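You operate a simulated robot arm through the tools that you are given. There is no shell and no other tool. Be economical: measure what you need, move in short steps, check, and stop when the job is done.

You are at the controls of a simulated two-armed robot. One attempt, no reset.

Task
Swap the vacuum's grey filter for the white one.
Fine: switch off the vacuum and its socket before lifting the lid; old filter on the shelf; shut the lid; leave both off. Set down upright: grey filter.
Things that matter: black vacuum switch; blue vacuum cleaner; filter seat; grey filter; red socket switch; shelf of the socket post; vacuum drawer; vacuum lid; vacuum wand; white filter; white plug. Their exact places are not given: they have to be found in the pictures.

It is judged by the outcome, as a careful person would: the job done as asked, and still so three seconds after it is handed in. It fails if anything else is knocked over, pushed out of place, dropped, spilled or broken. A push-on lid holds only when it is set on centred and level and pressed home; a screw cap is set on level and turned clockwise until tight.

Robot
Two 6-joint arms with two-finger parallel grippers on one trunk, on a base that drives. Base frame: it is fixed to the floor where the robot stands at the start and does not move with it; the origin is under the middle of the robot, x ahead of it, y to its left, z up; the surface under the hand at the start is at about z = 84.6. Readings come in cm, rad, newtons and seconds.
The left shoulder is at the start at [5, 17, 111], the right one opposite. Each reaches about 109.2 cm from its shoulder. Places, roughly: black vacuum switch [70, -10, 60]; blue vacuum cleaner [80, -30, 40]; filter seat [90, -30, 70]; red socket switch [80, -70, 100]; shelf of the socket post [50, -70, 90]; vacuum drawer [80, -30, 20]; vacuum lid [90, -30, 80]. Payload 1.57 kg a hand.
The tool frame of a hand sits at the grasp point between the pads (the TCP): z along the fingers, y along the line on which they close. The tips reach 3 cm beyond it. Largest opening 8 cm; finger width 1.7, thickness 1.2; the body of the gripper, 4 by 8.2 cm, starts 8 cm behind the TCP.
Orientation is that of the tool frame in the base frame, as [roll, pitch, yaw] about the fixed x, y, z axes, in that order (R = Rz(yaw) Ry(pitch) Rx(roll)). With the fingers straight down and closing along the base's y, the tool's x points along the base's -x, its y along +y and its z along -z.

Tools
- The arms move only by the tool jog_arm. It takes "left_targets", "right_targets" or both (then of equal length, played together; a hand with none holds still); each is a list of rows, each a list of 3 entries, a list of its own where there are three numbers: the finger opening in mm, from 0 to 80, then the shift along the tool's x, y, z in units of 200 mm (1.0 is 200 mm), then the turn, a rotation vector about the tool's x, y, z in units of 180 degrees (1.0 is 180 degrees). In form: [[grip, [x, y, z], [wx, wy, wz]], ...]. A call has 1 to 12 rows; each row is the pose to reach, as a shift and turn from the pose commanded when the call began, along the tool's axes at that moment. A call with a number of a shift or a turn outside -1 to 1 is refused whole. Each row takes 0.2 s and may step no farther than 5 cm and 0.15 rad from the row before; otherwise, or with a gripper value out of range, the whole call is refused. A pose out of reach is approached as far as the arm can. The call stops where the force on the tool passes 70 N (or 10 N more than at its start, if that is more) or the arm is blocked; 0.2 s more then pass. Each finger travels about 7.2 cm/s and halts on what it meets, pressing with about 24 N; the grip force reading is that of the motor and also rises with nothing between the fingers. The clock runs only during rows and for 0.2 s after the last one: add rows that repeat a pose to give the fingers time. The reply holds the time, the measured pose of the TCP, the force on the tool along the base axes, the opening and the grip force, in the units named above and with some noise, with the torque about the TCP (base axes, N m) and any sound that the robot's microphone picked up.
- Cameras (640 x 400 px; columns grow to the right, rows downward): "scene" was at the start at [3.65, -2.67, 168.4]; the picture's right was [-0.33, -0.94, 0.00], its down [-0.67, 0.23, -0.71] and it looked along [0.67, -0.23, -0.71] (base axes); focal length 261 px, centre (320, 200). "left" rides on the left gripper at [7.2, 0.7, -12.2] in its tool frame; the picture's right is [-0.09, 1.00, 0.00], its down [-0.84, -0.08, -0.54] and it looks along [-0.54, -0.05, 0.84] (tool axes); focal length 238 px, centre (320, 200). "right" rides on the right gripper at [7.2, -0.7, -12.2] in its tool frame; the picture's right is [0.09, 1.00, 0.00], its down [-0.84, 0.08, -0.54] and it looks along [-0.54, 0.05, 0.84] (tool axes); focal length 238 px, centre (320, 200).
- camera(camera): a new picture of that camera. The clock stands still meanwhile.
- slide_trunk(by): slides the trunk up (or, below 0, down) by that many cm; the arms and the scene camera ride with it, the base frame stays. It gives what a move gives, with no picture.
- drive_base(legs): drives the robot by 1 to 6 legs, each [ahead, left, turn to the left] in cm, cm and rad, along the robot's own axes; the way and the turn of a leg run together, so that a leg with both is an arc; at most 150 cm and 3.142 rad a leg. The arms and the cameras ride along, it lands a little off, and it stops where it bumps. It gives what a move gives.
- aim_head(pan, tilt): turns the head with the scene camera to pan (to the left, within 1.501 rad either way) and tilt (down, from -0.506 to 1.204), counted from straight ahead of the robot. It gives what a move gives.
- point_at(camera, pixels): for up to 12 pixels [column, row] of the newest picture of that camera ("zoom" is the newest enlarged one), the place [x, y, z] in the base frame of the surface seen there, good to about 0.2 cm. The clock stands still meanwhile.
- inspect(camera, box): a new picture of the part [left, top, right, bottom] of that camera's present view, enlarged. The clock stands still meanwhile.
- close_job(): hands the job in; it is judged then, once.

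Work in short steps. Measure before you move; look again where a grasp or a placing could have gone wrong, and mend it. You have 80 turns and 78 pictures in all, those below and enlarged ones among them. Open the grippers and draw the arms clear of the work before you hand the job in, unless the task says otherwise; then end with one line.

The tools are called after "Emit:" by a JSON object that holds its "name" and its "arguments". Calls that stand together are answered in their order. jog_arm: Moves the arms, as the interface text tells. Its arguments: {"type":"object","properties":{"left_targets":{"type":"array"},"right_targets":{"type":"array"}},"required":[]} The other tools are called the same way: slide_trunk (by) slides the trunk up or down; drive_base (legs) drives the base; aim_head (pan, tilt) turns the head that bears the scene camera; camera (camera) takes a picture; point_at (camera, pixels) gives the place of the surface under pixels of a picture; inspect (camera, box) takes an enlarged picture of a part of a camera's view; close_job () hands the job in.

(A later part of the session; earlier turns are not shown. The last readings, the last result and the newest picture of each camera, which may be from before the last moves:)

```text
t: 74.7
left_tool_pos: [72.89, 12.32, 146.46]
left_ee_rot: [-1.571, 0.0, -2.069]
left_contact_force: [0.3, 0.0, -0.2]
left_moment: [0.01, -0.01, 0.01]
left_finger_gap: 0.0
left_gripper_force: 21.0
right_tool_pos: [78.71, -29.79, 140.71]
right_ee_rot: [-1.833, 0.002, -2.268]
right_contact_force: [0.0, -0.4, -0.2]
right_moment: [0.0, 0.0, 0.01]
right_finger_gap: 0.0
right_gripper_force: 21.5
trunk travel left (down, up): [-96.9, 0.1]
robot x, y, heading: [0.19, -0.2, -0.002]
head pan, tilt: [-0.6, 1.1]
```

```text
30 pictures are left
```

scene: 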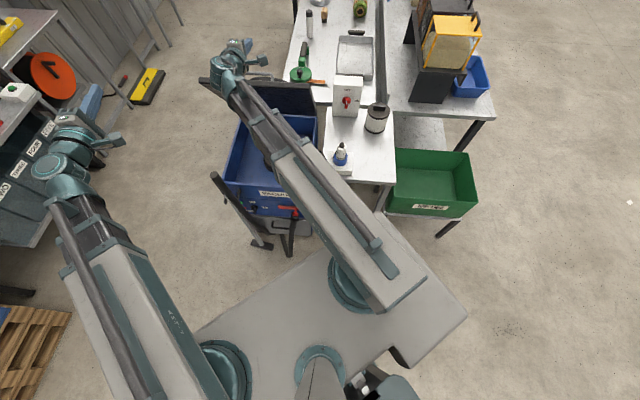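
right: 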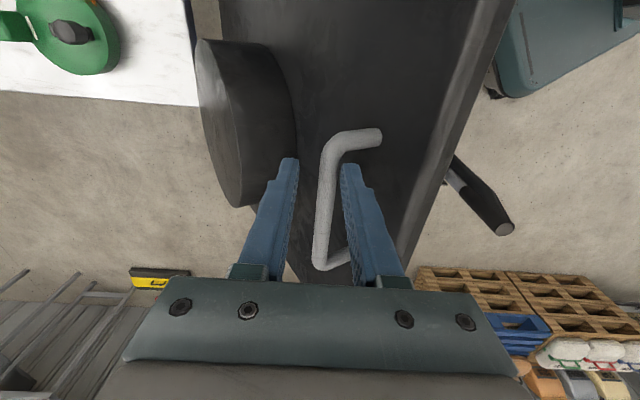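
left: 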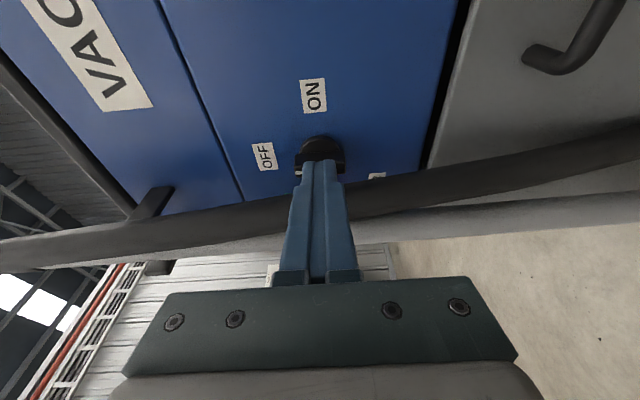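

Lid stays open at ~57°. I back out 8 cm, lower to z≈113 and push the underside inward to about 80°.

Emit:
{"name": "jog_arm", "arguments": {"right_targets": [[0, [0, 0.053, -0.193], [0, 0, 0]], [0, [0, 0.105, -0.386], [0, 0, 0]]]}}

Emit:
{"name": "slide_trunk", "arguments": {"by": -28}}

Emit:
{"name": "jog_arm", "arguments": {"right_targets": [[0, [0, -0.05, 0.19], [0, 0, 0]], [0, [0, -0.1, 0.37], [0, 0, 0]], [0, [0, -0.15, 0.56], [0, 0, 0]], [0, [0, -0.2, 0.74], [0, 0, 0]], [0, [0, -0.25, 0.92], [0, 0, 0]]]}}

Emit:
{"name": "camera", "arguments": {"camera": "scene"}}

```text
t: 75.3
left_tool_pos: [72.9, 12.34, 146.33]
left_ee_rot: [-1.573, -0.001, -2.07]
left_contact_force: [0.6, 0.3, -0.1]
left_moment: [0.01, -0.01, 0.02]
left_finger_gap: 0.01
left_gripper_force: 21.8
right_tool_pos: [72.47, -24.63, 140.6]
right_ee_rot: [-1.835, 0.003, -2.272]
right_contact_force: [-0.1, 0.6, -0.8]
right_moment: [-0.02, -0.01, 0.0]
right_finger_gap: 0.0
right_gripper_force: 21.5
right hand out of reach, approached as far as the arm can: row 1
trunk travel left (down, up): [-96.9, 0.1]
robot x, y, heading: [-0.27, 0.11, -0.0]
head pan, tilt: [-0.6, 1.1]
```

```text
t: 78.1
left_tool_pos: [72.84, 12.26, 118.48]
left_ee_rot: [-1.573, 0.002, -2.07]
left_contact_force: [0.3, -0.2, 0.3]
left_moment: [0.03, 0.0, -0.01]
left_finger_gap: 0.01
left_gripper_force: 22.0
right_tool_pos: [72.42, -24.63, 112.58]
right_ee_rot: [-1.837, 0.0, -2.269]
right_contact_force: [0.8, 0.2, 0.8]
right_moment: [0.0, -0.01, -0.03]
right_finger_gap: 0.01
right_gripper_force: 21.3
trunk travel left (down, up): [-68.9, 28.1]
robot x, y, heading: [0.32, 0.21, 0.003]
head pan, tilt: [-0.6, 1.1]
```

```text
t: 79.3
left_tool_pos: [72.93, 12.26, 118.27]
left_ee_rot: [-1.573, 0.001, -2.07]
left_contact_force: [0.0, -0.3, -0.4]
left_moment: [0.01, -0.04, 0.02]
left_finger_gap: 0.0
left_gripper_force: 21.0
right_tool_pos: [87.21, -37.07, 112.62]
right_ee_rot: [-1.838, 0.003, -2.269]
right_contact_force: [-0.2, -0.4, 0.2]
right_moment: [0.02, 0.02, -0.02]
right_finger_gap: 0.0
right_gripper_force: 21.4
trunk travel left (down, up): [-68.9, 28.1]
robot x, y, heading: [-0.12, -0.14, 0.003]
head pan, tilt: [-0.6, 1.1]
```

```text
29 pictures are left
```

scene: 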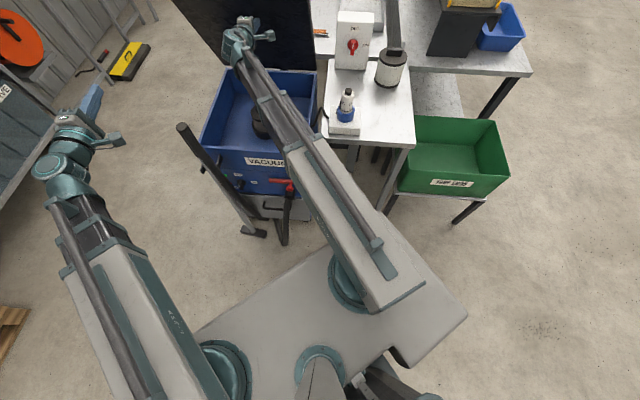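

No contact yet, so the lid is more open than reckoned. I measure the lid's underside and the grey filter.

Emit:
{"name": "point_at", "arguments": {"camera": "scene", "pixels": [[215, 15], [225, 45], [285, 15], [285, 50], [240, 62], [300, 70], [262, 120], [258, 110], [220, 130], [250, 5]]}}

Emit:
{"name": "inspect", "arguments": {"camera": "scene", "box": [170, 0, 350, 200]}}

```text
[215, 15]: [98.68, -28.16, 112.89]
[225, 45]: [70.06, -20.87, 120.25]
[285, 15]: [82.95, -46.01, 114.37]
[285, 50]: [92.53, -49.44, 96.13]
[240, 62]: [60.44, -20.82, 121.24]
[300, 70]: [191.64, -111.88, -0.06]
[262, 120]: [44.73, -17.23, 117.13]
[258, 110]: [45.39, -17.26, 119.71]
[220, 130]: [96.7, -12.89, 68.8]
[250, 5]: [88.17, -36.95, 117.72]
```

```text
2.00 times, centred on (260, 100) of scene
```

zoom: 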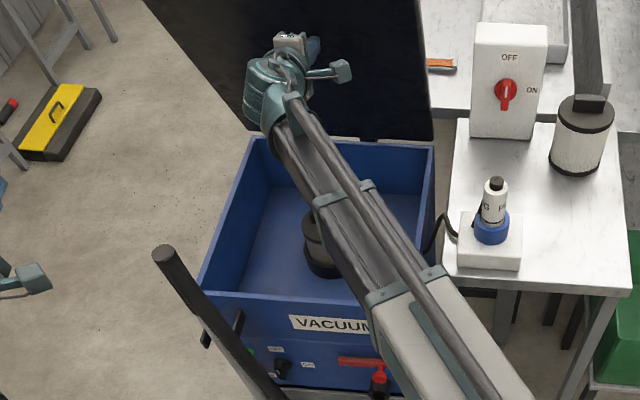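

The lid stands at 62°, just touching the tips. I push another 11 cm.

Emit:
{"name": "jog_arm", "arguments": {"right_targets": [[0, [0, -0.04, 0.15], [0, 0, 0]], [0, [0, -0.08, 0.29], [0, 0, 0]], [0, [0, -0.11, 0.42], [0, 0, 0]], [0, [0, -0.145, 0.54], [0, 0, 0]]]}}

Emit:
{"name": "inspect", "arguments": {"camera": "scene", "box": [170, 0, 350, 200]}}

Emit:
{"name": "point_at", "arguments": {"camera": "scene", "pixels": [[225, 15], [225, 40], [280, 25], [290, 55], [268, 80]]}}

```text
t: 80.3
left_tool_pos: [72.87, 12.41, 118.29]
left_ee_rot: [-1.572, 0.001, -2.071]
left_contact_force: [0.5, 0.1, 0.2]
left_moment: [0.0, -0.01, -0.01]
left_finger_gap: 0.01
left_gripper_force: 21.4
right_tool_pos: [95.69, -44.07, 112.63]
right_ee_rot: [-1.838, 0.0, -2.268]
right_contact_force: [-1.5, -0.3, 0.4]
right_moment: [-0.03, -0.01, 0.0]
right_finger_gap: 0.0
right_gripper_force: 21.3
trunk travel left (down, up): [-68.9, 28.1]
robot x, y, heading: [0.36, 0.14, 0.002]
head pan, tilt: [-0.6, 1.1]
```

```text
2.00 times, centred on (260, 100) of scene
```

zoom: 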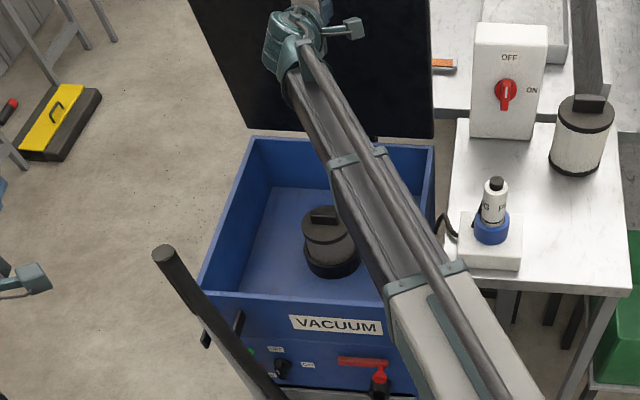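

```text
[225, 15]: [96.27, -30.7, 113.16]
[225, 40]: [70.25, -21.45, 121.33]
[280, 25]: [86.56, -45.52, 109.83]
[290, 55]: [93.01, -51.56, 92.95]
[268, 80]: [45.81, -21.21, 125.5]
```

Lid is further open (~80°). I draw the right hand straight out and look at lid and grey filter.

Emit:
{"name": "jog_arm", "arguments": {"right_targets": [[0, [0, 0.05, -0.19], [0, 0, 0]], [0, [0, 0.1, -0.38], [0, 0, 0]], [0, [0, 0.15, -0.57], [0, 0, 0]], [0, [0, 0.2, -0.76], [0, 0, 0]], [0, [0, 0.25, -0.95], [0, 0, 0]]]}}

Emit:
{"name": "jog_arm", "arguments": {"right_targets": [[0, [0.2, 0, 0], [0, 0, 0]], [0, [0.4, 0, 0], [0, 0, 0]], [0, [0.6, 0, 0], [0, 0, 0]], [0, [0.8, 0, 0], [0, 0, 0]], [0, [1.0, 0, 0], [0, 0, 0]]]}}

Emit:
{"name": "camera", "arguments": {"camera": "scene"}}

Emit:
{"name": "inspect", "arguments": {"camera": "scene", "box": [210, 70, 330, 170]}}

```text
t: 81.5
left_tool_pos: [72.87, 12.33, 118.44]
left_ee_rot: [-1.571, 0.0, -2.07]
left_contact_force: [0.0, 0.2, -0.1]
left_moment: [-0.01, -0.02, -0.03]
left_finger_gap: 0.0
left_gripper_force: 21.1
right_tool_pos: [80.57, -31.42, 112.65]
right_ee_rot: [-1.835, 0.001, -2.271]
right_contact_force: [1.0, 0.3, -0.3]
right_moment: [-0.04, 0.01, -0.03]
right_finger_gap: 0.0
right_gripper_force: 21.1
trunk travel left (down, up): [-68.9, 28.1]
robot x, y, heading: [0.22, -0.2, -0.002]
head pan, tilt: [-0.6, 1.1]
```

```text
t: 82.7
left_tool_pos: [72.84, 12.22, 118.38]
left_ee_rot: [-1.573, 0.0, -2.07]
left_contact_force: [0.3, 0.4, 0.5]
left_moment: [-0.01, 0.03, 0.01]
left_finger_gap: 0.02
left_gripper_force: 21.6
right_tool_pos: [67.6, -46.66, 112.62]
right_ee_rot: [-1.835, 0.0, -2.27]
right_contact_force: [-0.6, 0.3, -0.7]
right_moment: [-0.02, 0.0, -0.03]
right_finger_gap: 0.0
right_gripper_force: 21.2
trunk travel left (down, up): [-68.9, 28.1]
robot x, y, heading: [-0.16, 0.39, 0.001]
head pan, tilt: [-0.6, 1.1]
```

```text
26 pictures are left
```

scene: 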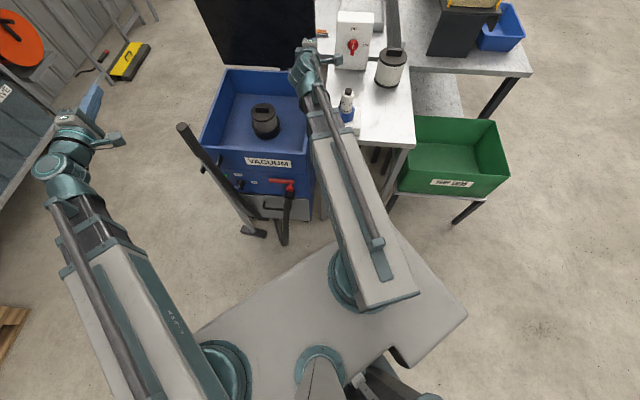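

```text
4.00 times, centred on (270, 120) of scene
```

zoom: 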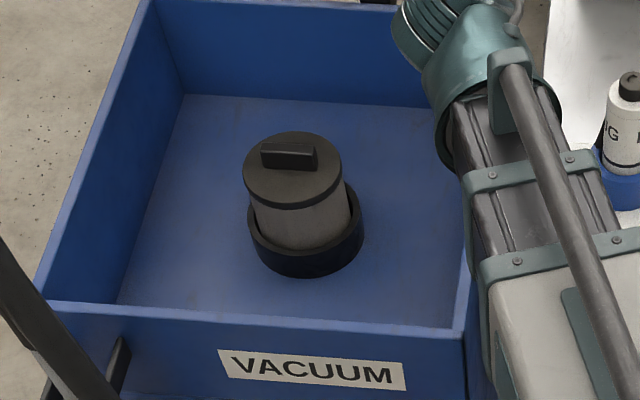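

The grey filter stands in a black seat ring; its bar is at zoom (288,155). I measure bar, cap and seat.

Emit:
{"name": "point_at", "arguments": {"camera": "zoom", "pixels": [[265, 148], [288, 149], [312, 149], [265, 163], [312, 167], [290, 185], [258, 180], [335, 170], [310, 262], [360, 210], [200, 250], [290, 138]]}}

Emit:
{"name": "inspect", "arguments": {"camera": "scene", "box": [330, 30, 420, 110]}}

Emit:
{"name": "point_at", "arguments": {"camera": "zoom", "pixels": [[380, 140], [405, 145], [460, 150], [510, 160], [400, 170], [500, 178], [450, 190], [430, 330], [350, 260], [520, 280], [200, 380], [250, 300]]}}

```text
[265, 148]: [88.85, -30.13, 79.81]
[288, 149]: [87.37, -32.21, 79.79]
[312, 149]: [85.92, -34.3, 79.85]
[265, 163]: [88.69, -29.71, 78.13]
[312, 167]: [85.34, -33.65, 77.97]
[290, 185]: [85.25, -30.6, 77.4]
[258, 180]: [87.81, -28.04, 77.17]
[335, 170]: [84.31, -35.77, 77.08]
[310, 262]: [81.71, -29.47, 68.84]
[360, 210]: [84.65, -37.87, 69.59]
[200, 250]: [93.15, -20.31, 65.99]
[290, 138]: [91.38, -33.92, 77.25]
```

```text
5.00 times, centred on (375, 70) of scene
```

zoom: 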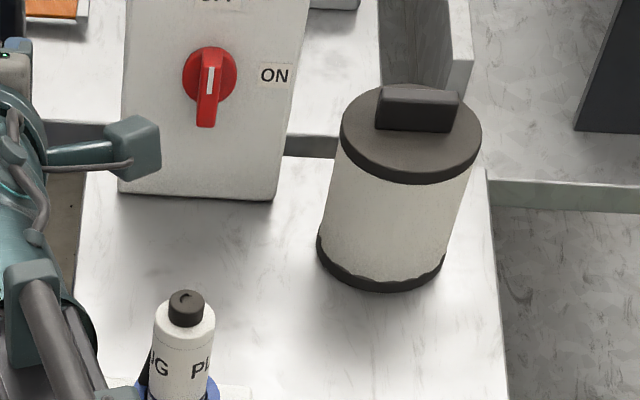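

```text
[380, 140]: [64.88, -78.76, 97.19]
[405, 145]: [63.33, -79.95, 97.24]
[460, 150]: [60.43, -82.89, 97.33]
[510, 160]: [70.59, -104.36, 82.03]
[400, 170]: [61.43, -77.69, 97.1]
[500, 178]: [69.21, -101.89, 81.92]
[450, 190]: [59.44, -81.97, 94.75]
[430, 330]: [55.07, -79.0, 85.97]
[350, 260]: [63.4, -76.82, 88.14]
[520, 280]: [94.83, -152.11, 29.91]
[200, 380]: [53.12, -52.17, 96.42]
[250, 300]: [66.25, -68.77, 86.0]
```

Grey bar centre ≈[87.7,-32.5], bar top z 79.8, cap z 77.2, bar parallel to the vacuum front. I raise the trunk, turn the right hand straight down and move it over the filter, opening the fingers.

Emit:
{"name": "slide_trunk", "arguments": {"by": 25}}

Emit:
{"name": "jog_arm", "arguments": {"right_targets": [[0, [-0.11, 0.08, 0.057], [-0.0462, 0, 0]], [0, [-0.22, 0.16, 0.113], [-0.0923, 0, 0]], [0, [-0.33, 0.23, 0.17], [-0.1385, 0, 0]], [10, [-0.44, 0.31, 0.227], [-0.1846, 0, 0]], [20, [-0.55, 0.39, 0.283], [-0.2308, 0, 0]], [30, [-0.66, 0.47, 0.34], [-0.2769, 0, 0]], [40, [-0.77, 0.54, 0.397], [-0.3231, 0, 0]], [50, [-0.88, 0.62, 0.453], [-0.3692, 0, 0]], [50, [-0.99, 0.7, 0.51], [-0.4154, 0, 0]]]}}

Emit:
{"name": "camera", "arguments": {"camera": "right"}}

```text
t: 85.3
left_tool_pos: [72.8, 12.28, 143.33]
left_ee_rot: [-1.571, 0.0, -2.07]
left_contact_force: [0.5, 0.7, -0.3]
left_moment: [-0.01, -0.01, 0.0]
left_finger_gap: 0.01
left_gripper_force: 21.6
right_tool_pos: [67.6, -46.7, 137.73]
right_ee_rot: [-1.836, -0.001, -2.27]
right_contact_force: [0.7, -0.6, 0.7]
right_moment: [0.01, -0.02, 0.0]
right_finger_gap: 0.0
right_gripper_force: 21.1
trunk travel left (down, up): [-93.9, 3.1]
robot x, y, heading: [0.12, 0.22, -0.003]
head pan, tilt: [-0.6, 1.1]
```

```text
t: 87.3
left_tool_pos: [73.08, 12.35, 143.43]
left_ee_rot: [-1.573, -0.001, -2.07]
left_contact_force: [0.5, -0.2, -0.6]
left_moment: [-0.02, 0.01, -0.02]
left_finger_gap: 0.01
left_gripper_force: 21.0
right_tool_pos: [85.17, -35.44, 121.46]
right_ee_rot: [3.14, 0.001, -2.269]
right_contact_force: [0.2, 0.6, -0.3]
right_moment: [0.01, 0.03, -0.02]
right_finger_gap: 4.98
right_gripper_force: 0.1
right hand out of reach, approached as far as the arm can: row 1, 2, 3, 4, 5, 6, 7, 8
trunk travel left (down, up): [-93.9, 3.1]
robot x, y, heading: [0.16, -0.22, 0.001]
head pan, tilt: [-0.6, 1.1]
```

```text
23 pictures are left
```

right: 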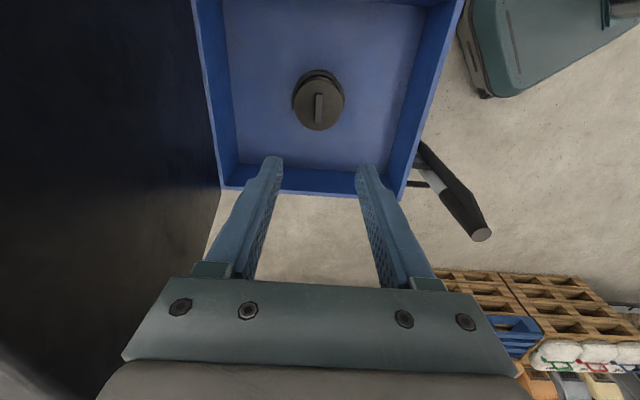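

Filter bar visible at (318,107). I measure it from above.

Emit:
{"name": "point_at", "arguments": {"camera": "right", "pixels": [[319, 95], [319, 107], [318, 119], [315, 107], [323, 107], [300, 100], [338, 100], [318, 78], [318, 128]]}}

Emit:
{"name": "inspect", "arguments": {"camera": "right", "box": [270, 55, 370, 145]}}

```text
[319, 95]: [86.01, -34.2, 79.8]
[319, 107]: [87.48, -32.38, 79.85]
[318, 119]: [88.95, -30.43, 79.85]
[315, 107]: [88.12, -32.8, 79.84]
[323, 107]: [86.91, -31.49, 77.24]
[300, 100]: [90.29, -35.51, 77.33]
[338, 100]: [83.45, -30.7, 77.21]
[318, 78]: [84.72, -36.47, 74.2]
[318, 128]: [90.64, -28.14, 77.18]
```

```text
4.44 times, centred on (320, 100) of right
```

zoom: 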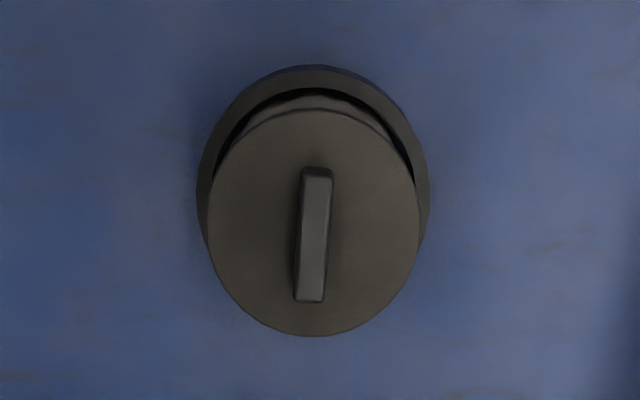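

Bar centre ≈[87.48,-32.3]. I align over it and lower most of the way.

Emit:
{"name": "jog_arm", "arguments": {"right_targets": [[40, [-0.1, 0.005, 0], [0, 0, 0]], [40, [-0.194, 0.01, 0], [0, 0, 0]], [40, [-0.194, 0.01, 0], [0, 0, 0]]]}}

Emit:
{"name": "slide_trunk", "arguments": {"by": -36}}

Emit:
{"name": "camera", "arguments": {"camera": "right"}}

```text
t: 88.1
left_tool_pos: [72.91, 12.3, 143.38]
left_ee_rot: [-1.572, 0.0, -2.07]
left_contact_force: [0.6, -0.3, 0.9]
left_moment: [-0.03, -0.02, 0.03]
left_finger_gap: 0.0
left_gripper_force: 21.3
right_tool_pos: [87.47, -32.42, 121.43]
right_ee_rot: [-3.141, 0.0, -2.269]
right_contact_force: [0.6, -0.5, -0.7]
right_moment: [0.01, 0.0, 0.01]
right_finger_gap: 3.99
right_gripper_force: 0.1
trunk travel left (down, up): [-93.9, 3.1]
robot x, y, heading: [0.05, 0.07, 0.003]
head pan, tilt: [-0.6, 1.1]
```

```text
t: 91.6
left_tool_pos: [72.79, 12.4, 107.36]
left_ee_rot: [-1.571, -0.001, -2.07]
left_contact_force: [-0.2, 0.8, -0.8]
left_moment: [0.01, 0.01, -0.02]
left_finger_gap: 0.0
left_gripper_force: 21.8
right_tool_pos: [87.41, -32.37, 85.57]
right_ee_rot: [-3.141, 0.001, -2.268]
right_contact_force: [0.5, 0.1, -0.1]
right_moment: [0.0, 0.0, 0.02]
right_finger_gap: 4.02
right_gripper_force: 0.0
trunk travel left (down, up): [-57.9, 39.1]
robot x, y, heading: [0.21, -0.08, 0.0]
head pan, tilt: [-0.6, 1.1]
```

```text
21 pictures are left
```

right: 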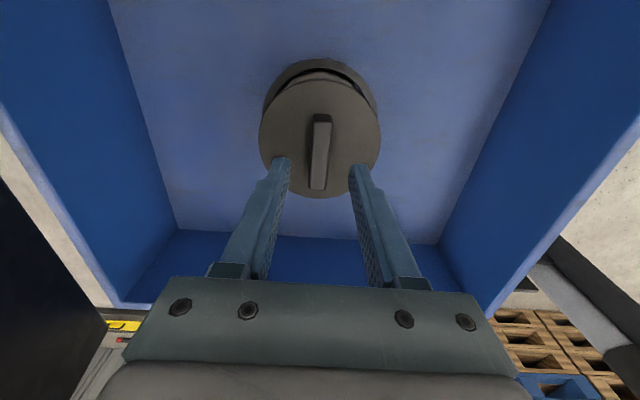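

Aligned. I lower 5 cm, grip, and lift 10 cm to check.

Emit:
{"name": "slide_trunk", "arguments": {"by": -5.1}}

Emit:
{"name": "jog_arm", "arguments": {"right_targets": [[10, [0, 0, 0], [0, 0, 0]], [0, [0, 0, 0], [0, 0, 0]], [0, [0, 0, 0], [0, 0, 0]]]}}

Emit:
{"name": "slide_trunk", "arguments": {"by": 10}}

Emit:
{"name": "camera", "arguments": {"camera": "right"}}

```text
t: 92.5
left_tool_pos: [72.83, 12.34, 102.24]
left_ee_rot: [-1.573, 0.001, -2.07]
left_contact_force: [-0.5, -0.3, -0.2]
left_moment: [0.06, 0.01, -0.02]
left_finger_gap: 0.02
left_gripper_force: 21.1
right_tool_pos: [87.52, -32.45, 80.36]
right_ee_rot: [-3.141, 0.0, -2.269]
right_contact_force: [-0.4, -0.1, -0.6]
right_moment: [0.0, -0.01, 0.0]
right_finger_gap: 3.98
right_gripper_force: 0.0
trunk travel left (down, up): [-52.8, 44.2]
robot x, y, heading: [-0.26, -0.16, -0.002]
head pan, tilt: [-0.6, 1.1]
```

```text
t: 93.3
left_tool_pos: [72.88, 12.18, 102.27]
left_ee_rot: [-1.575, 0.0, -2.069]
left_contact_force: [0.0, -1.2, -0.2]
left_moment: [-0.01, -0.01, 0.0]
left_finger_gap: 0.0
left_gripper_force: 21.2
right_tool_pos: [87.42, -32.57, 80.43]
right_ee_rot: [3.14, -0.001, -2.268]
right_contact_force: [0.0, -0.2, 0.7]
right_moment: [0.02, 0.05, 0.07]
right_finger_gap: 1.58
right_gripper_force: 24.0
trunk travel left (down, up): [-52.8, 44.2]
robot x, y, heading: [0.09, 0.11, 0.001]
head pan, tilt: [-0.6, 1.1]
```

```text
t: 94.6
left_tool_pos: [72.92, 12.23, 112.28]
left_ee_rot: [-1.572, 0.0, -2.071]
left_contact_force: [-0.5, 0.0, -0.6]
left_moment: [-0.01, 0.01, 0.01]
left_finger_gap: 0.02
left_gripper_force: 20.9
right_tool_pos: [87.55, -32.48, 90.17]
right_ee_rot: [-3.14, -0.001, -2.27]
right_contact_force: [0.4, 0.8, -2.9]
right_moment: [0.0, -0.01, 0.0]
right_finger_gap: 1.57
right_gripper_force: 23.6
trunk travel left (down, up): [-62.8, 34.2]
robot x, y, heading: [-0.47, -0.17, 0.001]
head pan, tilt: [-0.6, 1.1]
```

```text
20 pictures are left
```

right: 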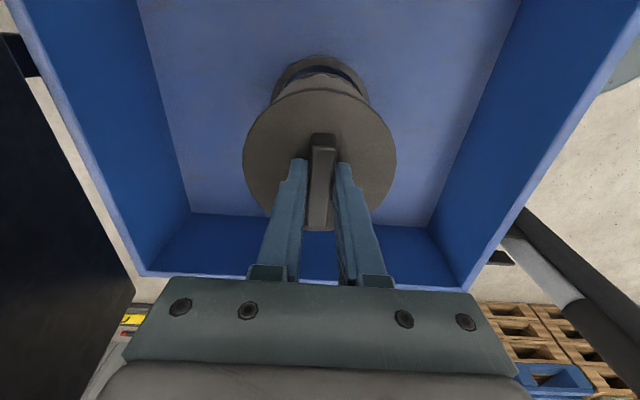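

The grey filter came free (2.9 N). I lift it to z≈123 and carry it over to the free front part of the shelf.

Emit:
{"name": "slide_trunk", "arguments": {"by": 33.5}}

Emit:
{"name": "jog_arm", "arguments": {"right_targets": [[0, [0.17, 0.016, 0], [0, 0, 0]], [0, [0.34, 0.033, 0], [0, 0, 0]], [0, [0.51, 0.05, 0], [0, 0, 0]], [0, [0.68, 0.065, 0], [0, 0, 0]], [0, [0.857, 0.0817, 0], [0, 0, 0]]]}}

Emit:
{"name": "jog_arm", "arguments": {"right_targets": [[0, [0.17, 0.016, 0], [0, 0, 0]], [0, [0.34, 0.033, 0], [0, 0, 0]], [0, [0.51, 0.05, 0], [0, 0, 0]], [0, [0.68, 0.065, 0], [0, 0, 0]], [0, [0.857, 0.0817, 0], [0, 0, 0]]]}}

Emit:
{"name": "jog_arm", "arguments": {"right_targets": [[0, [0.17, 0.016, 0], [0, 0, 0]], [0, [0.34, 0.033, 0], [0, 0, 0]], [0, [0.51, 0.05, 0], [0, 0, 0]], [0, [0.68, 0.065, 0], [0, 0, 0]], [0, [0.857, 0.0817, 0], [0, 0, 0]]]}}

Emit:
{"name": "camera", "arguments": {"camera": "scene"}}

```text
t: 97.9
left_tool_pos: [72.95, 12.25, 145.73]
left_ee_rot: [-1.574, 0.001, -2.071]
left_contact_force: [0.3, 0.3, 0.2]
left_moment: [-0.01, -0.02, -0.03]
left_finger_gap: 0.0
left_gripper_force: 21.7
right_tool_pos: [87.57, -32.4, 123.72]
right_ee_rot: [-3.142, 0.001, -2.269]
right_contact_force: [0.2, -1.1, -2.8]
right_moment: [-0.03, 0.04, 0.02]
right_finger_gap: 1.58
right_gripper_force: 24.3
trunk travel left (down, up): [-96.3, 0.7]
robot x, y, heading: [0.18, 0.17, -0.002]
head pan, tilt: [-0.6, 1.1]
```

```text
t: 99.1
left_tool_pos: [72.82, 12.39, 145.91]
left_ee_rot: [-1.572, -0.001, -2.07]
left_contact_force: [-0.2, 0.7, 0.0]
left_moment: [0.0, 0.0, 0.0]
left_finger_gap: 0.01
left_gripper_force: 21.5
right_tool_pos: [75.35, -44.39, 123.84]
right_ee_rot: [-3.141, 0.002, -2.269]
right_contact_force: [0.2, 0.7, -2.3]
right_moment: [-0.02, 0.03, 0.02]
right_finger_gap: 1.57
right_gripper_force: 24.2
trunk travel left (down, up): [-96.3, 0.7]
robot x, y, heading: [0.06, 0.1, 0.001]
head pan, tilt: [-0.6, 1.1]
```

```text
t: 100.3
left_tool_pos: [72.71, 12.21, 145.8]
left_ee_rot: [-1.572, 0.0, -2.068]
left_contact_force: [-0.7, 0.0, 0.4]
left_moment: [0.01, 0.02, -0.01]
left_finger_gap: 0.0
left_gripper_force: 21.3
right_tool_pos: [62.95, -56.7, 123.79]
right_ee_rot: [3.141, 0.002, -2.268]
right_contact_force: [0.4, -0.3, -2.1]
right_moment: [-0.02, 0.01, -0.01]
right_finger_gap: 1.58
right_gripper_force: 24.8
trunk travel left (down, up): [-96.3, 0.7]
robot x, y, heading: [-0.08, 0.21, 0.002]
head pan, tilt: [-0.6, 1.1]
```

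```text
t: 101.5
left_tool_pos: [72.8, 12.16, 145.73]
left_ee_rot: [-1.572, -0.001, -2.07]
left_contact_force: [0.4, 0.5, 0.4]
left_moment: [-0.02, -0.01, -0.03]
left_finger_gap: 0.02
left_gripper_force: 21.1
right_tool_pos: [50.49, -68.67, 123.77]
right_ee_rot: [3.14, 0.002, -2.27]
right_contact_force: [-0.7, 0.7, -3.1]
right_moment: [-0.01, -0.05, 0.01]
right_finger_gap: 1.58
right_gripper_force: 23.6
trunk travel left (down, up): [-96.3, 0.7]
robot x, y, heading: [-0.2, -0.09, -0.0]
head pan, tilt: [-0.6, 1.1]
```

```text
19 pictures are left
```

scene: 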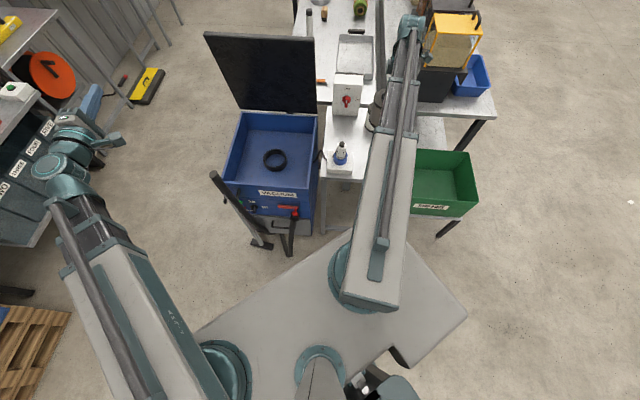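

Seat is empty, lid stays open. I check below the carried filter with the right camera and measure the seat.

Emit:
{"name": "camera", "arguments": {"camera": "right"}}

Emit:
{"name": "point_at", "arguments": {"camera": "scene", "pixels": [[275, 160], [275, 149], [264, 159], [287, 159], [275, 170], [275, 165], [250, 140]]}}

Emit:
{"name": "point_at", "arguments": {"camera": "right", "pixels": [[320, 170], [320, 120], [240, 150], [400, 150], [150, 110], [330, 40], [250, 200]]}}

```text
18 pictures are left
```

right: 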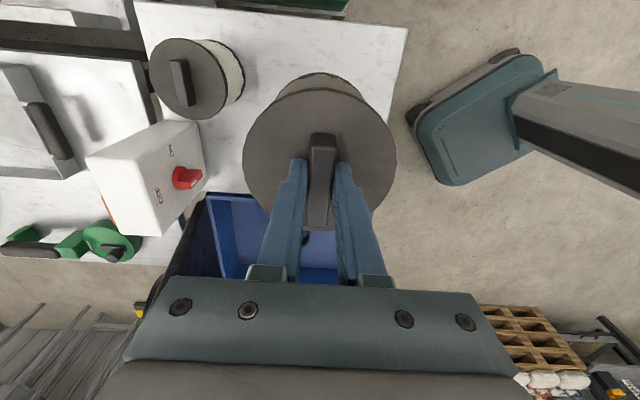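

```text
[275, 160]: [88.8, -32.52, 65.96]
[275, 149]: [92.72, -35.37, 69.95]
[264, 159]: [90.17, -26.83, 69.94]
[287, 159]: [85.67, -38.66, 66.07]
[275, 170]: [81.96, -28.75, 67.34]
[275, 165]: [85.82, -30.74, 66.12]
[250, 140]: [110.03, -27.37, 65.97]
```

```text
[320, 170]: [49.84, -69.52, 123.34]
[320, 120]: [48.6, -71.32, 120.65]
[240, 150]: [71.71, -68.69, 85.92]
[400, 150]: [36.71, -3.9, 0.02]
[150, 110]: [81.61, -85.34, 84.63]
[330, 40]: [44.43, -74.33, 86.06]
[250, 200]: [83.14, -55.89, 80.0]
```

The landing spot (image ~(320,92)) is clear marble, well inside the edge. I lower the grey filter until it touches at TCP z≈100.5.

Emit:
{"name": "slide_trunk", "arguments": {"by": -22.6}}

Emit:
{"name": "slide_trunk", "arguments": {"by": -0.7}}

```text
t: 103.9
left_tool_pos: [72.82, 12.2, 123.2]
left_ee_rot: [-1.572, 0.001, -2.071]
left_contact_force: [0.0, 1.0, 0.8]
left_moment: [0.0, -0.01, 0.02]
left_finger_gap: 0.0
left_gripper_force: 20.8
right_tool_pos: [50.38, -68.55, 101.12]
right_ee_rot: [3.141, 0.002, -2.269]
right_contact_force: [0.3, -0.2, -2.2]
right_moment: [0.0, 0.03, 0.01]
right_finger_gap: 1.55
right_gripper_force: 24.3
trunk travel left (down, up): [-73.7, 23.3]
robot x, y, heading: [0.21, 0.05, 0.001]
head pan, tilt: [-0.6, 1.1]
```

```text
t: 104.5
left_tool_pos: [72.84, 12.21, 122.43]
left_ee_rot: [-1.573, -0.001, -2.071]
left_contact_force: [-0.3, -0.3, -0.2]
left_moment: [0.03, 0.02, 0.02]
left_finger_gap: 0.0
left_gripper_force: 21.7
right_tool_pos: [50.49, -68.63, 100.54]
right_ee_rot: [-3.14, 0.002, -2.269]
right_contact_force: [-0.6, 0.1, -2.1]
right_moment: [-0.03, 0.03, 0.02]
right_finger_gap: 1.55
right_gripper_force: 23.9
trunk travel left (down, up): [-73.0, 24.0]
robot x, y, heading: [0.37, -0.1, -0.005]
head pan, tilt: [-0.6, 1.1]
```

Not touching yet (still ~2.3 N). I lower in 0.2 cm steps.

Emit:
{"name": "slide_trunk", "arguments": {"by": -0.2}}

Emit:
{"name": "slide_trunk", "arguments": {"by": -0.2}}

```text
t: 105.0
left_tool_pos: [72.86, 12.28, 122.32]
left_ee_rot: [-1.572, -0.001, -2.07]
left_contact_force: [0.3, -0.1, 0.6]
left_moment: [-0.01, 0.0, 0.03]
left_finger_gap: 0.0
left_gripper_force: 21.5
right_tool_pos: [50.45, -68.59, 100.34]
right_ee_rot: [-3.141, -0.002, -2.268]
right_contact_force: [1.0, -0.9, 1.8]
right_moment: [0.06, -0.03, 0.01]
right_finger_gap: 1.56
right_gripper_force: 23.9
trunk travel left (down, up): [-72.8, 24.2]
robot x, y, heading: [0.28, -0.2, 0.002]
head pan, tilt: [-0.6, 1.1]
```

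```text
t: 105.5
left_tool_pos: [72.92, 12.34, 122.2]
left_ee_rot: [-1.569, 0.0, -2.069]
left_contact_force: [0.7, 0.1, -0.1]
left_moment: [0.03, -0.03, -0.02]
left_finger_gap: 0.01
left_gripper_force: 21.7
right_tool_pos: [50.39, -68.58, 100.33]
right_ee_rot: [-3.138, 0.0, -2.269]
right_contact_force: [4.7, -6.5, 22.2]
right_moment: [0.03, -0.03, 0.02]
right_finger_gap: 1.55
right_gripper_force: 24.1
trunk travel left (down, up): [-72.6, 24.4]
robot x, y, heading: [0.04, -0.14, 0.003]
head pan, tilt: [-0.6, 1.1]
```

It has touched down. I release, rise, and move toward the white filter for a look from above.

Emit:
{"name": "jog_arm", "arguments": {"right_targets": [[25, [0, 0, 0], [0, 0, 0]], [45, [0, 0, 0], [0, 0, 0]], [45, [0, 0, 0], [0, 0, 0]]]}}

Emit:
{"name": "slide_trunk", "arguments": {"by": 20}}

Emit:
{"name": "jog_arm", "arguments": {"right_targets": [[45, [0, -0.2, 0], [0, 0, 0]], [45, [0, -0.4, 0], [0, 0, 0]], [45, [0, -0.6, 0], [0, 0, 0]], [45, [0, -0.8, 0], [0, 0, 0]]]}}

Emit:
{"name": "camera", "arguments": {"camera": "right"}}

```text
t: 106.3
left_tool_pos: [72.79, 12.42, 122.05]
left_ee_rot: [-1.57, 0.0, -2.07]
left_contact_force: [0.6, -0.1, 0.0]
left_moment: [-0.03, 0.0, 0.01]
left_finger_gap: 0.01
left_gripper_force: 21.1
right_tool_pos: [50.48, -68.43, 100.16]
right_ee_rot: [-3.14, -0.001, -2.269]
right_contact_force: [-0.8, 1.3, 15.8]
right_moment: [0.24, 0.28, -0.03]
right_finger_gap: 4.54
right_gripper_force: 0.1
trunk travel left (down, up): [-72.6, 24.4]
robot x, y, heading: [-0.32, -0.24, 0.003]
head pan, tilt: [-0.6, 1.1]
```

```text
t: 108.5
left_tool_pos: [72.8, 12.27, 141.99]
left_ee_rot: [-1.573, 0.0, -2.068]
left_contact_force: [-0.6, -0.2, -0.1]
left_moment: [0.01, 0.0, 0.01]
left_finger_gap: 0.0
left_gripper_force: 20.9
right_tool_pos: [50.47, -68.57, 120.12]
right_ee_rot: [-3.141, 0.0, -2.268]
right_contact_force: [-0.5, 0.1, -1.0]
right_moment: [-0.04, -0.01, 0.02]
right_finger_gap: 4.5
right_gripper_force: 0.1
trunk travel left (down, up): [-92.6, 4.4]
robot x, y, heading: [0.23, -0.21, 0.005]
head pan, tilt: [-0.6, 1.1]
```

```text
t: 109.5
left_tool_pos: [73.0, 12.21, 142.02]
left_ee_rot: [-1.572, 0.0, -2.07]
left_contact_force: [-1.0, 0.4, 0.5]
left_moment: [0.01, 0.0, 0.02]
left_finger_gap: 0.0
left_gripper_force: 21.3
right_tool_pos: [62.71, -79.09, 120.02]
right_ee_rot: [-3.141, 0.004, -2.268]
right_contact_force: [0.0, 0.0, 1.0]
right_moment: [-0.02, -0.03, 0.0]
right_finger_gap: 4.48
right_gripper_force: 0.2
trunk travel left (down, up): [-92.6, 4.4]
robot x, y, heading: [-0.03, -0.08, -0.0]
head pan, tilt: [-0.6, 1.1]
```

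```text
17 pictures are left
```

right: 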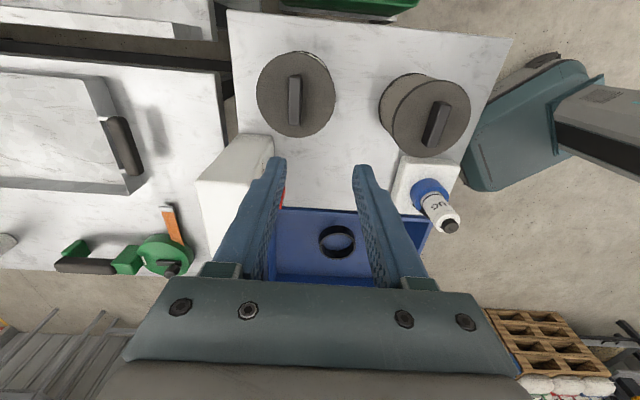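

Grey stands upright at right. I measure the white bar and, since the seat is seen too, the ring.

Emit:
{"name": "point_at", "arguments": {"camera": "right", "pixels": [[294, 80], [294, 100], [294, 120], [262, 95], [330, 95], [295, 56], [295, 133], [320, 242], [355, 242], [337, 227], [337, 256]]}}

Emit:
{"name": "inspect", "arguments": {"camera": "right", "box": [245, 40, 345, 140]}}

```text
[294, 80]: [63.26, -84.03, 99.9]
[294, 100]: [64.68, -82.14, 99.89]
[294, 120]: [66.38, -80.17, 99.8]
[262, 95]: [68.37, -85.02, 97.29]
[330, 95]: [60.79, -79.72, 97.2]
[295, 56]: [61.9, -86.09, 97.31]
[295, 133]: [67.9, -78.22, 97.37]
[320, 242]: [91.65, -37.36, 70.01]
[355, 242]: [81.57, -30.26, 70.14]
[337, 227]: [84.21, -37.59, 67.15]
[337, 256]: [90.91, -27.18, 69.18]
```

```text
4.00 times, centred on (295, 90) of right
```

zoom: 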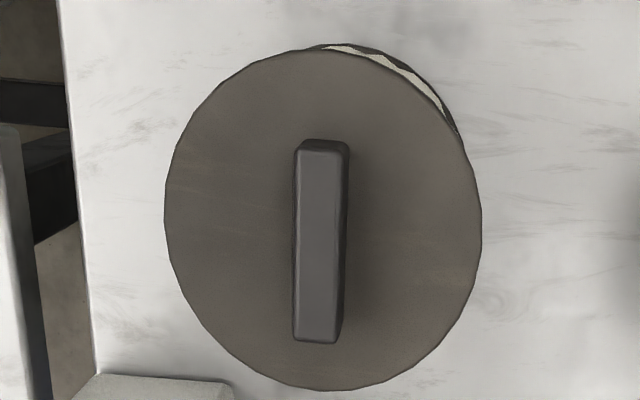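

White bar centre ≈[64.72,-82.15], parallel to the fingers' setting. I align, lower, grip and lift 10 cm.

Emit:
{"name": "jog_arm", "arguments": {"right_targets": [[45, [0.03, -0.09, 0], [0, 0, 0]], [45, [0.053, -0.175, 0], [0, 0, 0]], [45, [0.053, -0.175, 0], [0, 0, 0]]]}}

Emit:
{"name": "slide_trunk", "arguments": {"by": -14}}

Emit:
{"name": "camera", "arguments": {"camera": "right"}}

```text
t: 110.3
left_tool_pos: [72.91, 12.24, 142.03]
left_ee_rot: [-1.573, -0.002, -2.071]
left_contact_force: [0.4, -1.2, -0.1]
left_moment: [0.04, -0.04, 0.0]
left_finger_gap: 0.0
left_gripper_force: 20.8
right_tool_pos: [64.06, -81.21, 120.24]
right_ee_rot: [-3.139, -0.001, -2.27]
right_contact_force: [-0.5, 0.4, -0.3]
right_moment: [0.0, 0.01, 0.0]
right_finger_gap: 4.52
right_gripper_force: 0.0
right hand out of reach, approached as far as the arm can: row 2, 3
trunk travel left (down, up): [-92.6, 4.4]
robot x, y, heading: [0.19, 0.37, 0.005]
head pan, tilt: [-0.6, 1.1]
```

```text
t: 112.0
left_tool_pos: [72.83, 12.13, 128.13]
left_ee_rot: [-1.573, 0.0, -2.067]
left_contact_force: [-0.5, -0.8, 1.3]
left_moment: [-0.03, -0.01, 0.0]
left_finger_gap: 0.02
left_gripper_force: 21.5
right_tool_pos: [64.17, -81.24, 106.09]
right_ee_rot: [-3.139, -0.001, -2.269]
right_contact_force: [-0.2, 0.9, 0.7]
right_moment: [0.01, -0.01, -0.03]
right_finger_gap: 4.49
right_gripper_force: 0.1
trunk travel left (down, up): [-78.6, 18.4]
robot x, y, heading: [0.21, -0.13, 0.001]
head pan, tilt: [-0.6, 1.1]
```

```text
15 pictures are left
```

right: 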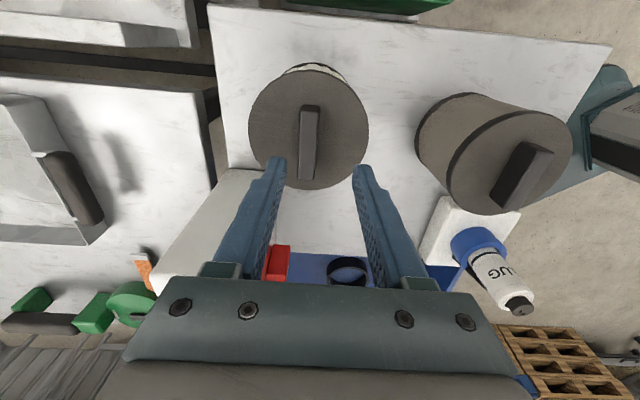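

The arm stops 1 cm short of the bar. The tips are still above it (z 103), so I drive the base 2 cm ahead and 2 cm right to gain reach.

Emit:
{"name": "drive_base", "arguments": {"legs": [[2, -2, 0]]}}

```text
t: 112.8
left_tool_pos: [75.1, 10.16, 128.01]
left_ee_rot: [-1.574, -0.001, -2.067]
left_contact_force: [-0.2, 0.3, 0.1]
left_moment: [-0.06, 0.01, 0.04]
left_finger_gap: 0.03
left_gripper_force: 21.4
right_tool_pos: [66.19, -83.33, 105.96]
right_ee_rot: [-3.141, 0.0, -2.268]
right_contact_force: [-0.2, 0.2, -0.6]
right_moment: [0.02, 0.03, 0.01]
right_finger_gap: 4.5
right_gripper_force: 0.0
trunk travel left (down, up): [-78.6, 18.4]
robot x, y, heading: [1.96, -1.94, 0.001]
head pan, tilt: [-0.6, 1.1]
```

Now 1.9 cm too far inward; I correct, lower, and check.

Emit:
{"name": "jog_arm", "arguments": {"right_targets": [[45, [0, 0.05, 0], [0, 0, 0]], [45, [0, 0.094, 0], [0, 0, 0]], [45, [0, 0.094, 0], [0, 0, 0]]]}}

Emit:
{"name": "slide_trunk", "arguments": {"by": -5.6}}

Emit:
{"name": "camera", "arguments": {"camera": "right"}}

```text
t: 113.6
left_tool_pos: [74.92, 10.32, 127.91]
left_ee_rot: [-1.572, -0.001, -2.07]
left_contact_force: [-0.3, 0.1, 0.4]
left_moment: [0.02, 0.0, -0.04]
left_finger_gap: 0.0
left_gripper_force: 21.0
right_tool_pos: [64.76, -81.96, 106.08]
right_ee_rot: [-3.14, -0.001, -2.268]
right_contact_force: [-0.5, 0.6, 0.2]
right_moment: [0.02, -0.04, 0.02]
right_finger_gap: 4.48
right_gripper_force: 0.1
trunk travel left (down, up): [-78.6, 18.4]
robot x, y, heading: [2.13, -2.05, -0.004]
head pan, tilt: [-0.6, 1.1]
```

```text
t: 114.5
left_tool_pos: [74.77, 10.26, 122.43]
left_ee_rot: [-1.571, 0.001, -2.068]
left_contact_force: [-0.4, -0.7, -0.1]
left_moment: [0.02, 0.0, 0.01]
left_finger_gap: 0.0
left_gripper_force: 21.4
right_tool_pos: [64.72, -81.96, 100.54]
right_ee_rot: [-3.138, 0.001, -2.269]
right_contact_force: [-0.3, -0.3, 0.7]
right_moment: [-0.01, -0.03, 0.03]
right_finger_gap: 4.48
right_gripper_force: 0.1
trunk travel left (down, up): [-73.0, 24.0]
robot x, y, heading: [1.97, -2.04, 0.004]
head pan, tilt: [-0.6, 1.1]
```

```text
14 pictures are left
```

right: 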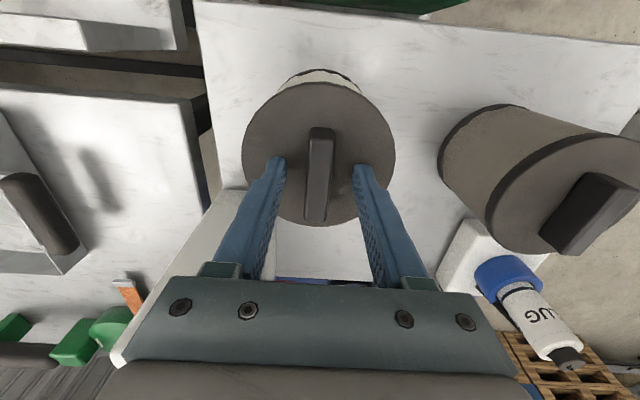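

Fingers straddle the bar; it sits ~0.45 cm off along the bar compared with the grey grip, so I trim that, grip and lift high.

Emit:
{"name": "jog_arm", "arguments": {"right_targets": [[45, [0.022, 0, 0], [0, 0, 0]], [20, [0.022, 0, 0], [0, 0, 0]], [0, [0.022, 0, 0], [0, 0, 0]], [0, [0.022, 0, 0], [0, 0, 0]], [0, [0.022, 0, 0], [0, 0, 0]]]}}

Emit:
{"name": "slide_trunk", "arguments": {"by": 23.6}}

Emit:
{"name": "camera", "arguments": {"camera": "right"}}

```text
t: 115.8
left_tool_pos: [74.86, 10.37, 122.45]
left_ee_rot: [-1.572, 0.0, -2.068]
left_contact_force: [0.5, -0.3, -0.6]
left_moment: [0.01, 0.04, 0.0]
left_finger_gap: 0.02
left_gripper_force: 21.2
right_tool_pos: [64.4, -82.39, 100.5]
right_ee_rot: [-3.138, -0.001, -2.269]
right_contact_force: [0.3, -0.4, 0.7]
right_moment: [0.03, -0.06, 0.0]
right_finger_gap: 1.56
right_gripper_force: 24.1
trunk travel left (down, up): [-73.0, 24.0]
robot x, y, heading: [2.04, -1.85, -0.002]
head pan, tilt: [-0.6, 1.1]
```

```text
t: 118.2
left_tool_pos: [74.92, 10.3, 146.02]
left_ee_rot: [-1.572, -0.001, -2.067]
left_contact_force: [0.4, 0.9, -0.8]
left_moment: [-0.01, 0.02, 0.02]
left_finger_gap: 0.0
left_gripper_force: 21.5
right_tool_pos: [64.27, -82.41, 123.94]
right_ee_rot: [-3.14, 0.0, -2.269]
right_contact_force: [-0.4, -0.6, -2.6]
right_moment: [-0.02, -0.04, 0.03]
right_finger_gap: 1.59
right_gripper_force: 23.7
trunk travel left (down, up): [-96.6, 0.4]
robot x, y, heading: [1.81, -2.11, -0.003]
head pan, tilt: [-0.6, 1.1]
```

```text
13 pictures are left
```

right: 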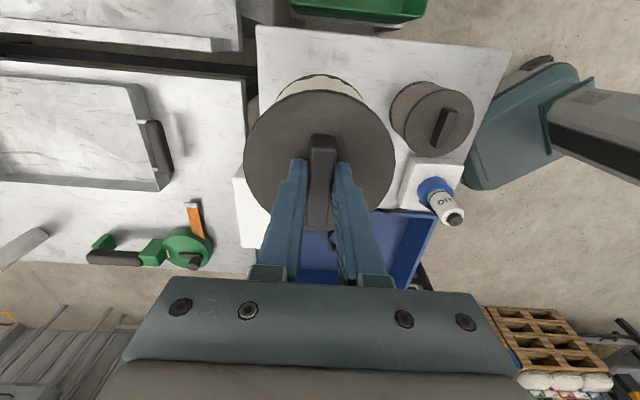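

Held just like the grey one. I carry it over to the seat in three legs.

Emit:
{"name": "jog_arm", "arguments": {"right_targets": [[0, [-0.18, 0.048, 0], [0, 0, 0]], [0, [-0.355, 0.096, 0], [0, 0, 0]], [0, [-0.53, 0.144, 0], [0, 0, 0]], [0, [-0.71, 0.192, 0], [0, 0, 0]], [0, [-0.886, 0.2395, 0], [0, 0, 0]]]}}

Emit:
{"name": "jog_arm", "arguments": {"right_targets": [[0, [-0.18, 0.048, 0], [0, 0, 0]], [0, [-0.355, 0.096, 0], [0, 0, 0]], [0, [-0.53, 0.144, 0], [0, 0, 0]], [0, [-0.71, 0.192, 0], [0, 0, 0]], [0, [-0.886, 0.2395, 0], [0, 0, 0]]]}}

Emit:
{"name": "jog_arm", "arguments": {"right_targets": [[0, [-0.18, 0.048, 0], [0, 0, 0]], [0, [-0.355, 0.096, 0], [0, 0, 0]], [0, [-0.53, 0.144, 0], [0, 0, 0]], [0, [-0.71, 0.192, 0], [0, 0, 0]], [0, [-0.886, 0.2395, 0], [0, 0, 0]], [0, [-0.886, 0.2395, 0], [0, 0, 0]]]}}

Emit:
{"name": "inspect", "arguments": {"camera": "scene", "box": [190, 20, 430, 220]}}

```text
t: 119.4
left_tool_pos: [74.85, 10.47, 146.09]
left_ee_rot: [-1.573, -0.001, -2.071]
left_contact_force: [-0.2, -1.3, -0.2]
left_moment: [-0.01, 0.0, -0.01]
left_finger_gap: 0.0
left_gripper_force: 21.7
right_tool_pos: [72.33, -65.56, 124.03]
right_ee_rot: [-3.141, 0.001, -2.269]
right_contact_force: [-0.1, 0.3, -3.2]
right_moment: [-0.04, 0.02, 0.0]
right_finger_gap: 1.59
right_gripper_force: 23.7
trunk travel left (down, up): [-96.6, 0.4]
robot x, y, heading: [1.99, -2.19, -0.002]
head pan, tilt: [-0.6, 1.1]
```

```text
t: 120.6
left_tool_pos: [74.84, 10.43, 146.05]
left_ee_rot: [-1.574, 0.0, -2.069]
left_contact_force: [1.1, -0.7, 0.1]
left_moment: [-0.02, -0.02, -0.01]
left_finger_gap: 0.0
left_gripper_force: 21.5
right_tool_pos: [79.92, -48.84, 124.07]
right_ee_rot: [-3.139, 0.0, -2.269]
right_contact_force: [0.3, 0.2, -3.8]
right_moment: [0.0, 0.02, 0.03]
right_finger_gap: 1.6
right_gripper_force: 23.7
trunk travel left (down, up): [-96.6, 0.4]
robot x, y, heading: [2.22, -1.76, -0.002]
head pan, tilt: [-0.6, 1.1]
```

```text
t: 122.0
left_tool_pos: [74.9, 10.33, 146.04]
left_ee_rot: [-1.573, 0.0, -2.07]
left_contact_force: [0.0, 1.0, 0.4]
left_moment: [0.0, -0.01, 0.03]
left_finger_gap: 0.0
left_gripper_force: 21.4
right_tool_pos: [87.5, -32.44, 124.08]
right_ee_rot: [-3.14, 0.001, -2.27]
right_contact_force: [0.8, -0.6, -2.6]
right_moment: [-0.03, 0.0, -0.02]
right_finger_gap: 1.59
right_gripper_force: 24.5
trunk travel left (down, up): [-96.6, 0.4]
robot x, y, heading: [1.89, -2.25, 0.001]
head pan, tilt: [-0.6, 1.1]
```

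```text
2.00 times, centred on (310, 120) of scene
```

zoom: 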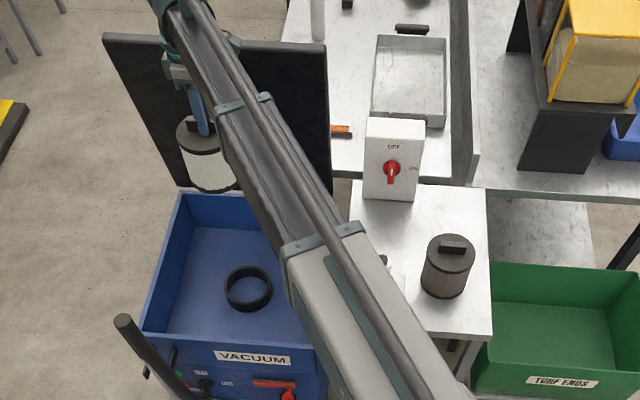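

Exactly over the seat. I lower in stages, watching the force near the ring.

Emit:
{"name": "slide_trunk", "arguments": {"by": -38.2}}

Emit:
{"name": "slide_trunk", "arguments": {"by": -3}}

Emit:
{"name": "camera", "arguments": {"camera": "right"}}

```text
t: 125.7
left_tool_pos: [74.87, 10.31, 107.88]
left_ee_rot: [-1.574, 0.0, -2.068]
left_contact_force: [-0.9, 0.0, -0.6]
left_moment: [0.01, 0.03, -0.01]
left_finger_gap: 0.01
left_gripper_force: 21.3
right_tool_pos: [87.48, -32.4, 85.83]
right_ee_rot: [-3.138, 0.0, -2.269]
right_contact_force: [-0.5, -1.0, -4.0]
right_moment: [0.0, 0.02, 0.02]
right_finger_gap: 1.56
right_gripper_force: 23.8
trunk travel left (down, up): [-58.4, 38.6]
robot x, y, heading: [1.94, -1.62, -0.005]
head pan, tilt: [-0.6, 1.1]
```

```text
t: 126.5
left_tool_pos: [74.83, 10.34, 104.83]
left_ee_rot: [-1.572, -0.001, -2.067]
left_contact_force: [0.3, 0.4, 0.8]
left_moment: [0.01, -0.01, -0.01]
left_finger_gap: 0.0
left_gripper_force: 21.2
right_tool_pos: [87.57, -32.4, 82.81]
right_ee_rot: [-3.139, 0.001, -2.268]
right_contact_force: [0.5, -0.4, -3.4]
right_moment: [-0.01, 0.04, 0.0]
right_finger_gap: 1.56
right_gripper_force: 24.6
trunk travel left (down, up): [-55.4, 41.6]
robot x, y, heading: [1.95, -2.08, 0.001]
head pan, tilt: [-0.6, 1.1]
```

```text
11 pictures are left
```

right: 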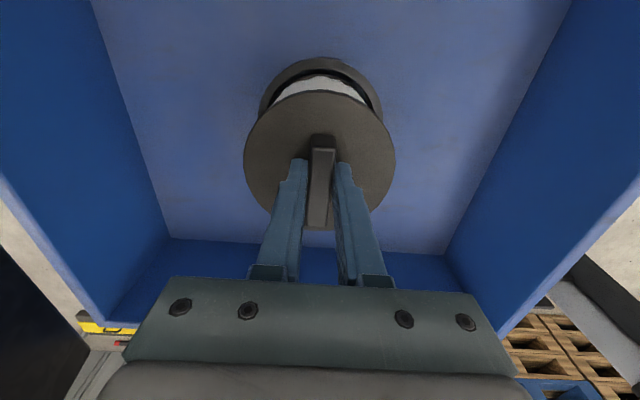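

The filter is already inside the ring with no side force. I lower the last 2.4 cm.

Emit:
{"name": "slide_trunk", "arguments": {"by": -2.1}}

Emit:
{"name": "slide_trunk", "arguments": {"by": -0.3}}

```text
t: 127.1
left_tool_pos: [74.96, 10.43, 102.67]
left_ee_rot: [-1.574, 0.001, -2.069]
left_contact_force: [0.0, -0.7, 0.1]
left_moment: [-0.02, 0.02, -0.01]
left_finger_gap: 0.01
left_gripper_force: 21.3
right_tool_pos: [87.53, -32.3, 80.89]
right_ee_rot: [-3.141, 0.0, -2.27]
right_contact_force: [0.1, 0.4, -3.0]
right_moment: [0.01, 0.01, 0.0]
right_finger_gap: 1.59
right_gripper_force: 24.3
trunk travel left (down, up): [-53.3, 43.7]
robot x, y, heading: [2.23, -1.92, -0.003]
head pan, tilt: [-0.6, 1.1]
```

```text
t: 127.7
left_tool_pos: [74.85, 10.33, 102.54]
left_ee_rot: [-1.572, 0.001, -2.067]
left_contact_force: [-0.1, 0.0, -0.3]
left_moment: [0.01, 0.02, 0.03]
left_finger_gap: 0.01
left_gripper_force: 21.5
right_tool_pos: [87.67, -32.4, 80.52]
right_ee_rot: [-3.136, 0.0, -2.269]
right_contact_force: [1.0, -0.2, 0.4]
right_moment: [0.09, -0.07, -0.04]
right_finger_gap: 1.59
right_gripper_force: 23.8
trunk travel left (down, up): [-53.0, 44.0]
robot x, y, heading: [1.79, -1.63, 0.003]
head pan, tilt: [-0.6, 1.1]
```

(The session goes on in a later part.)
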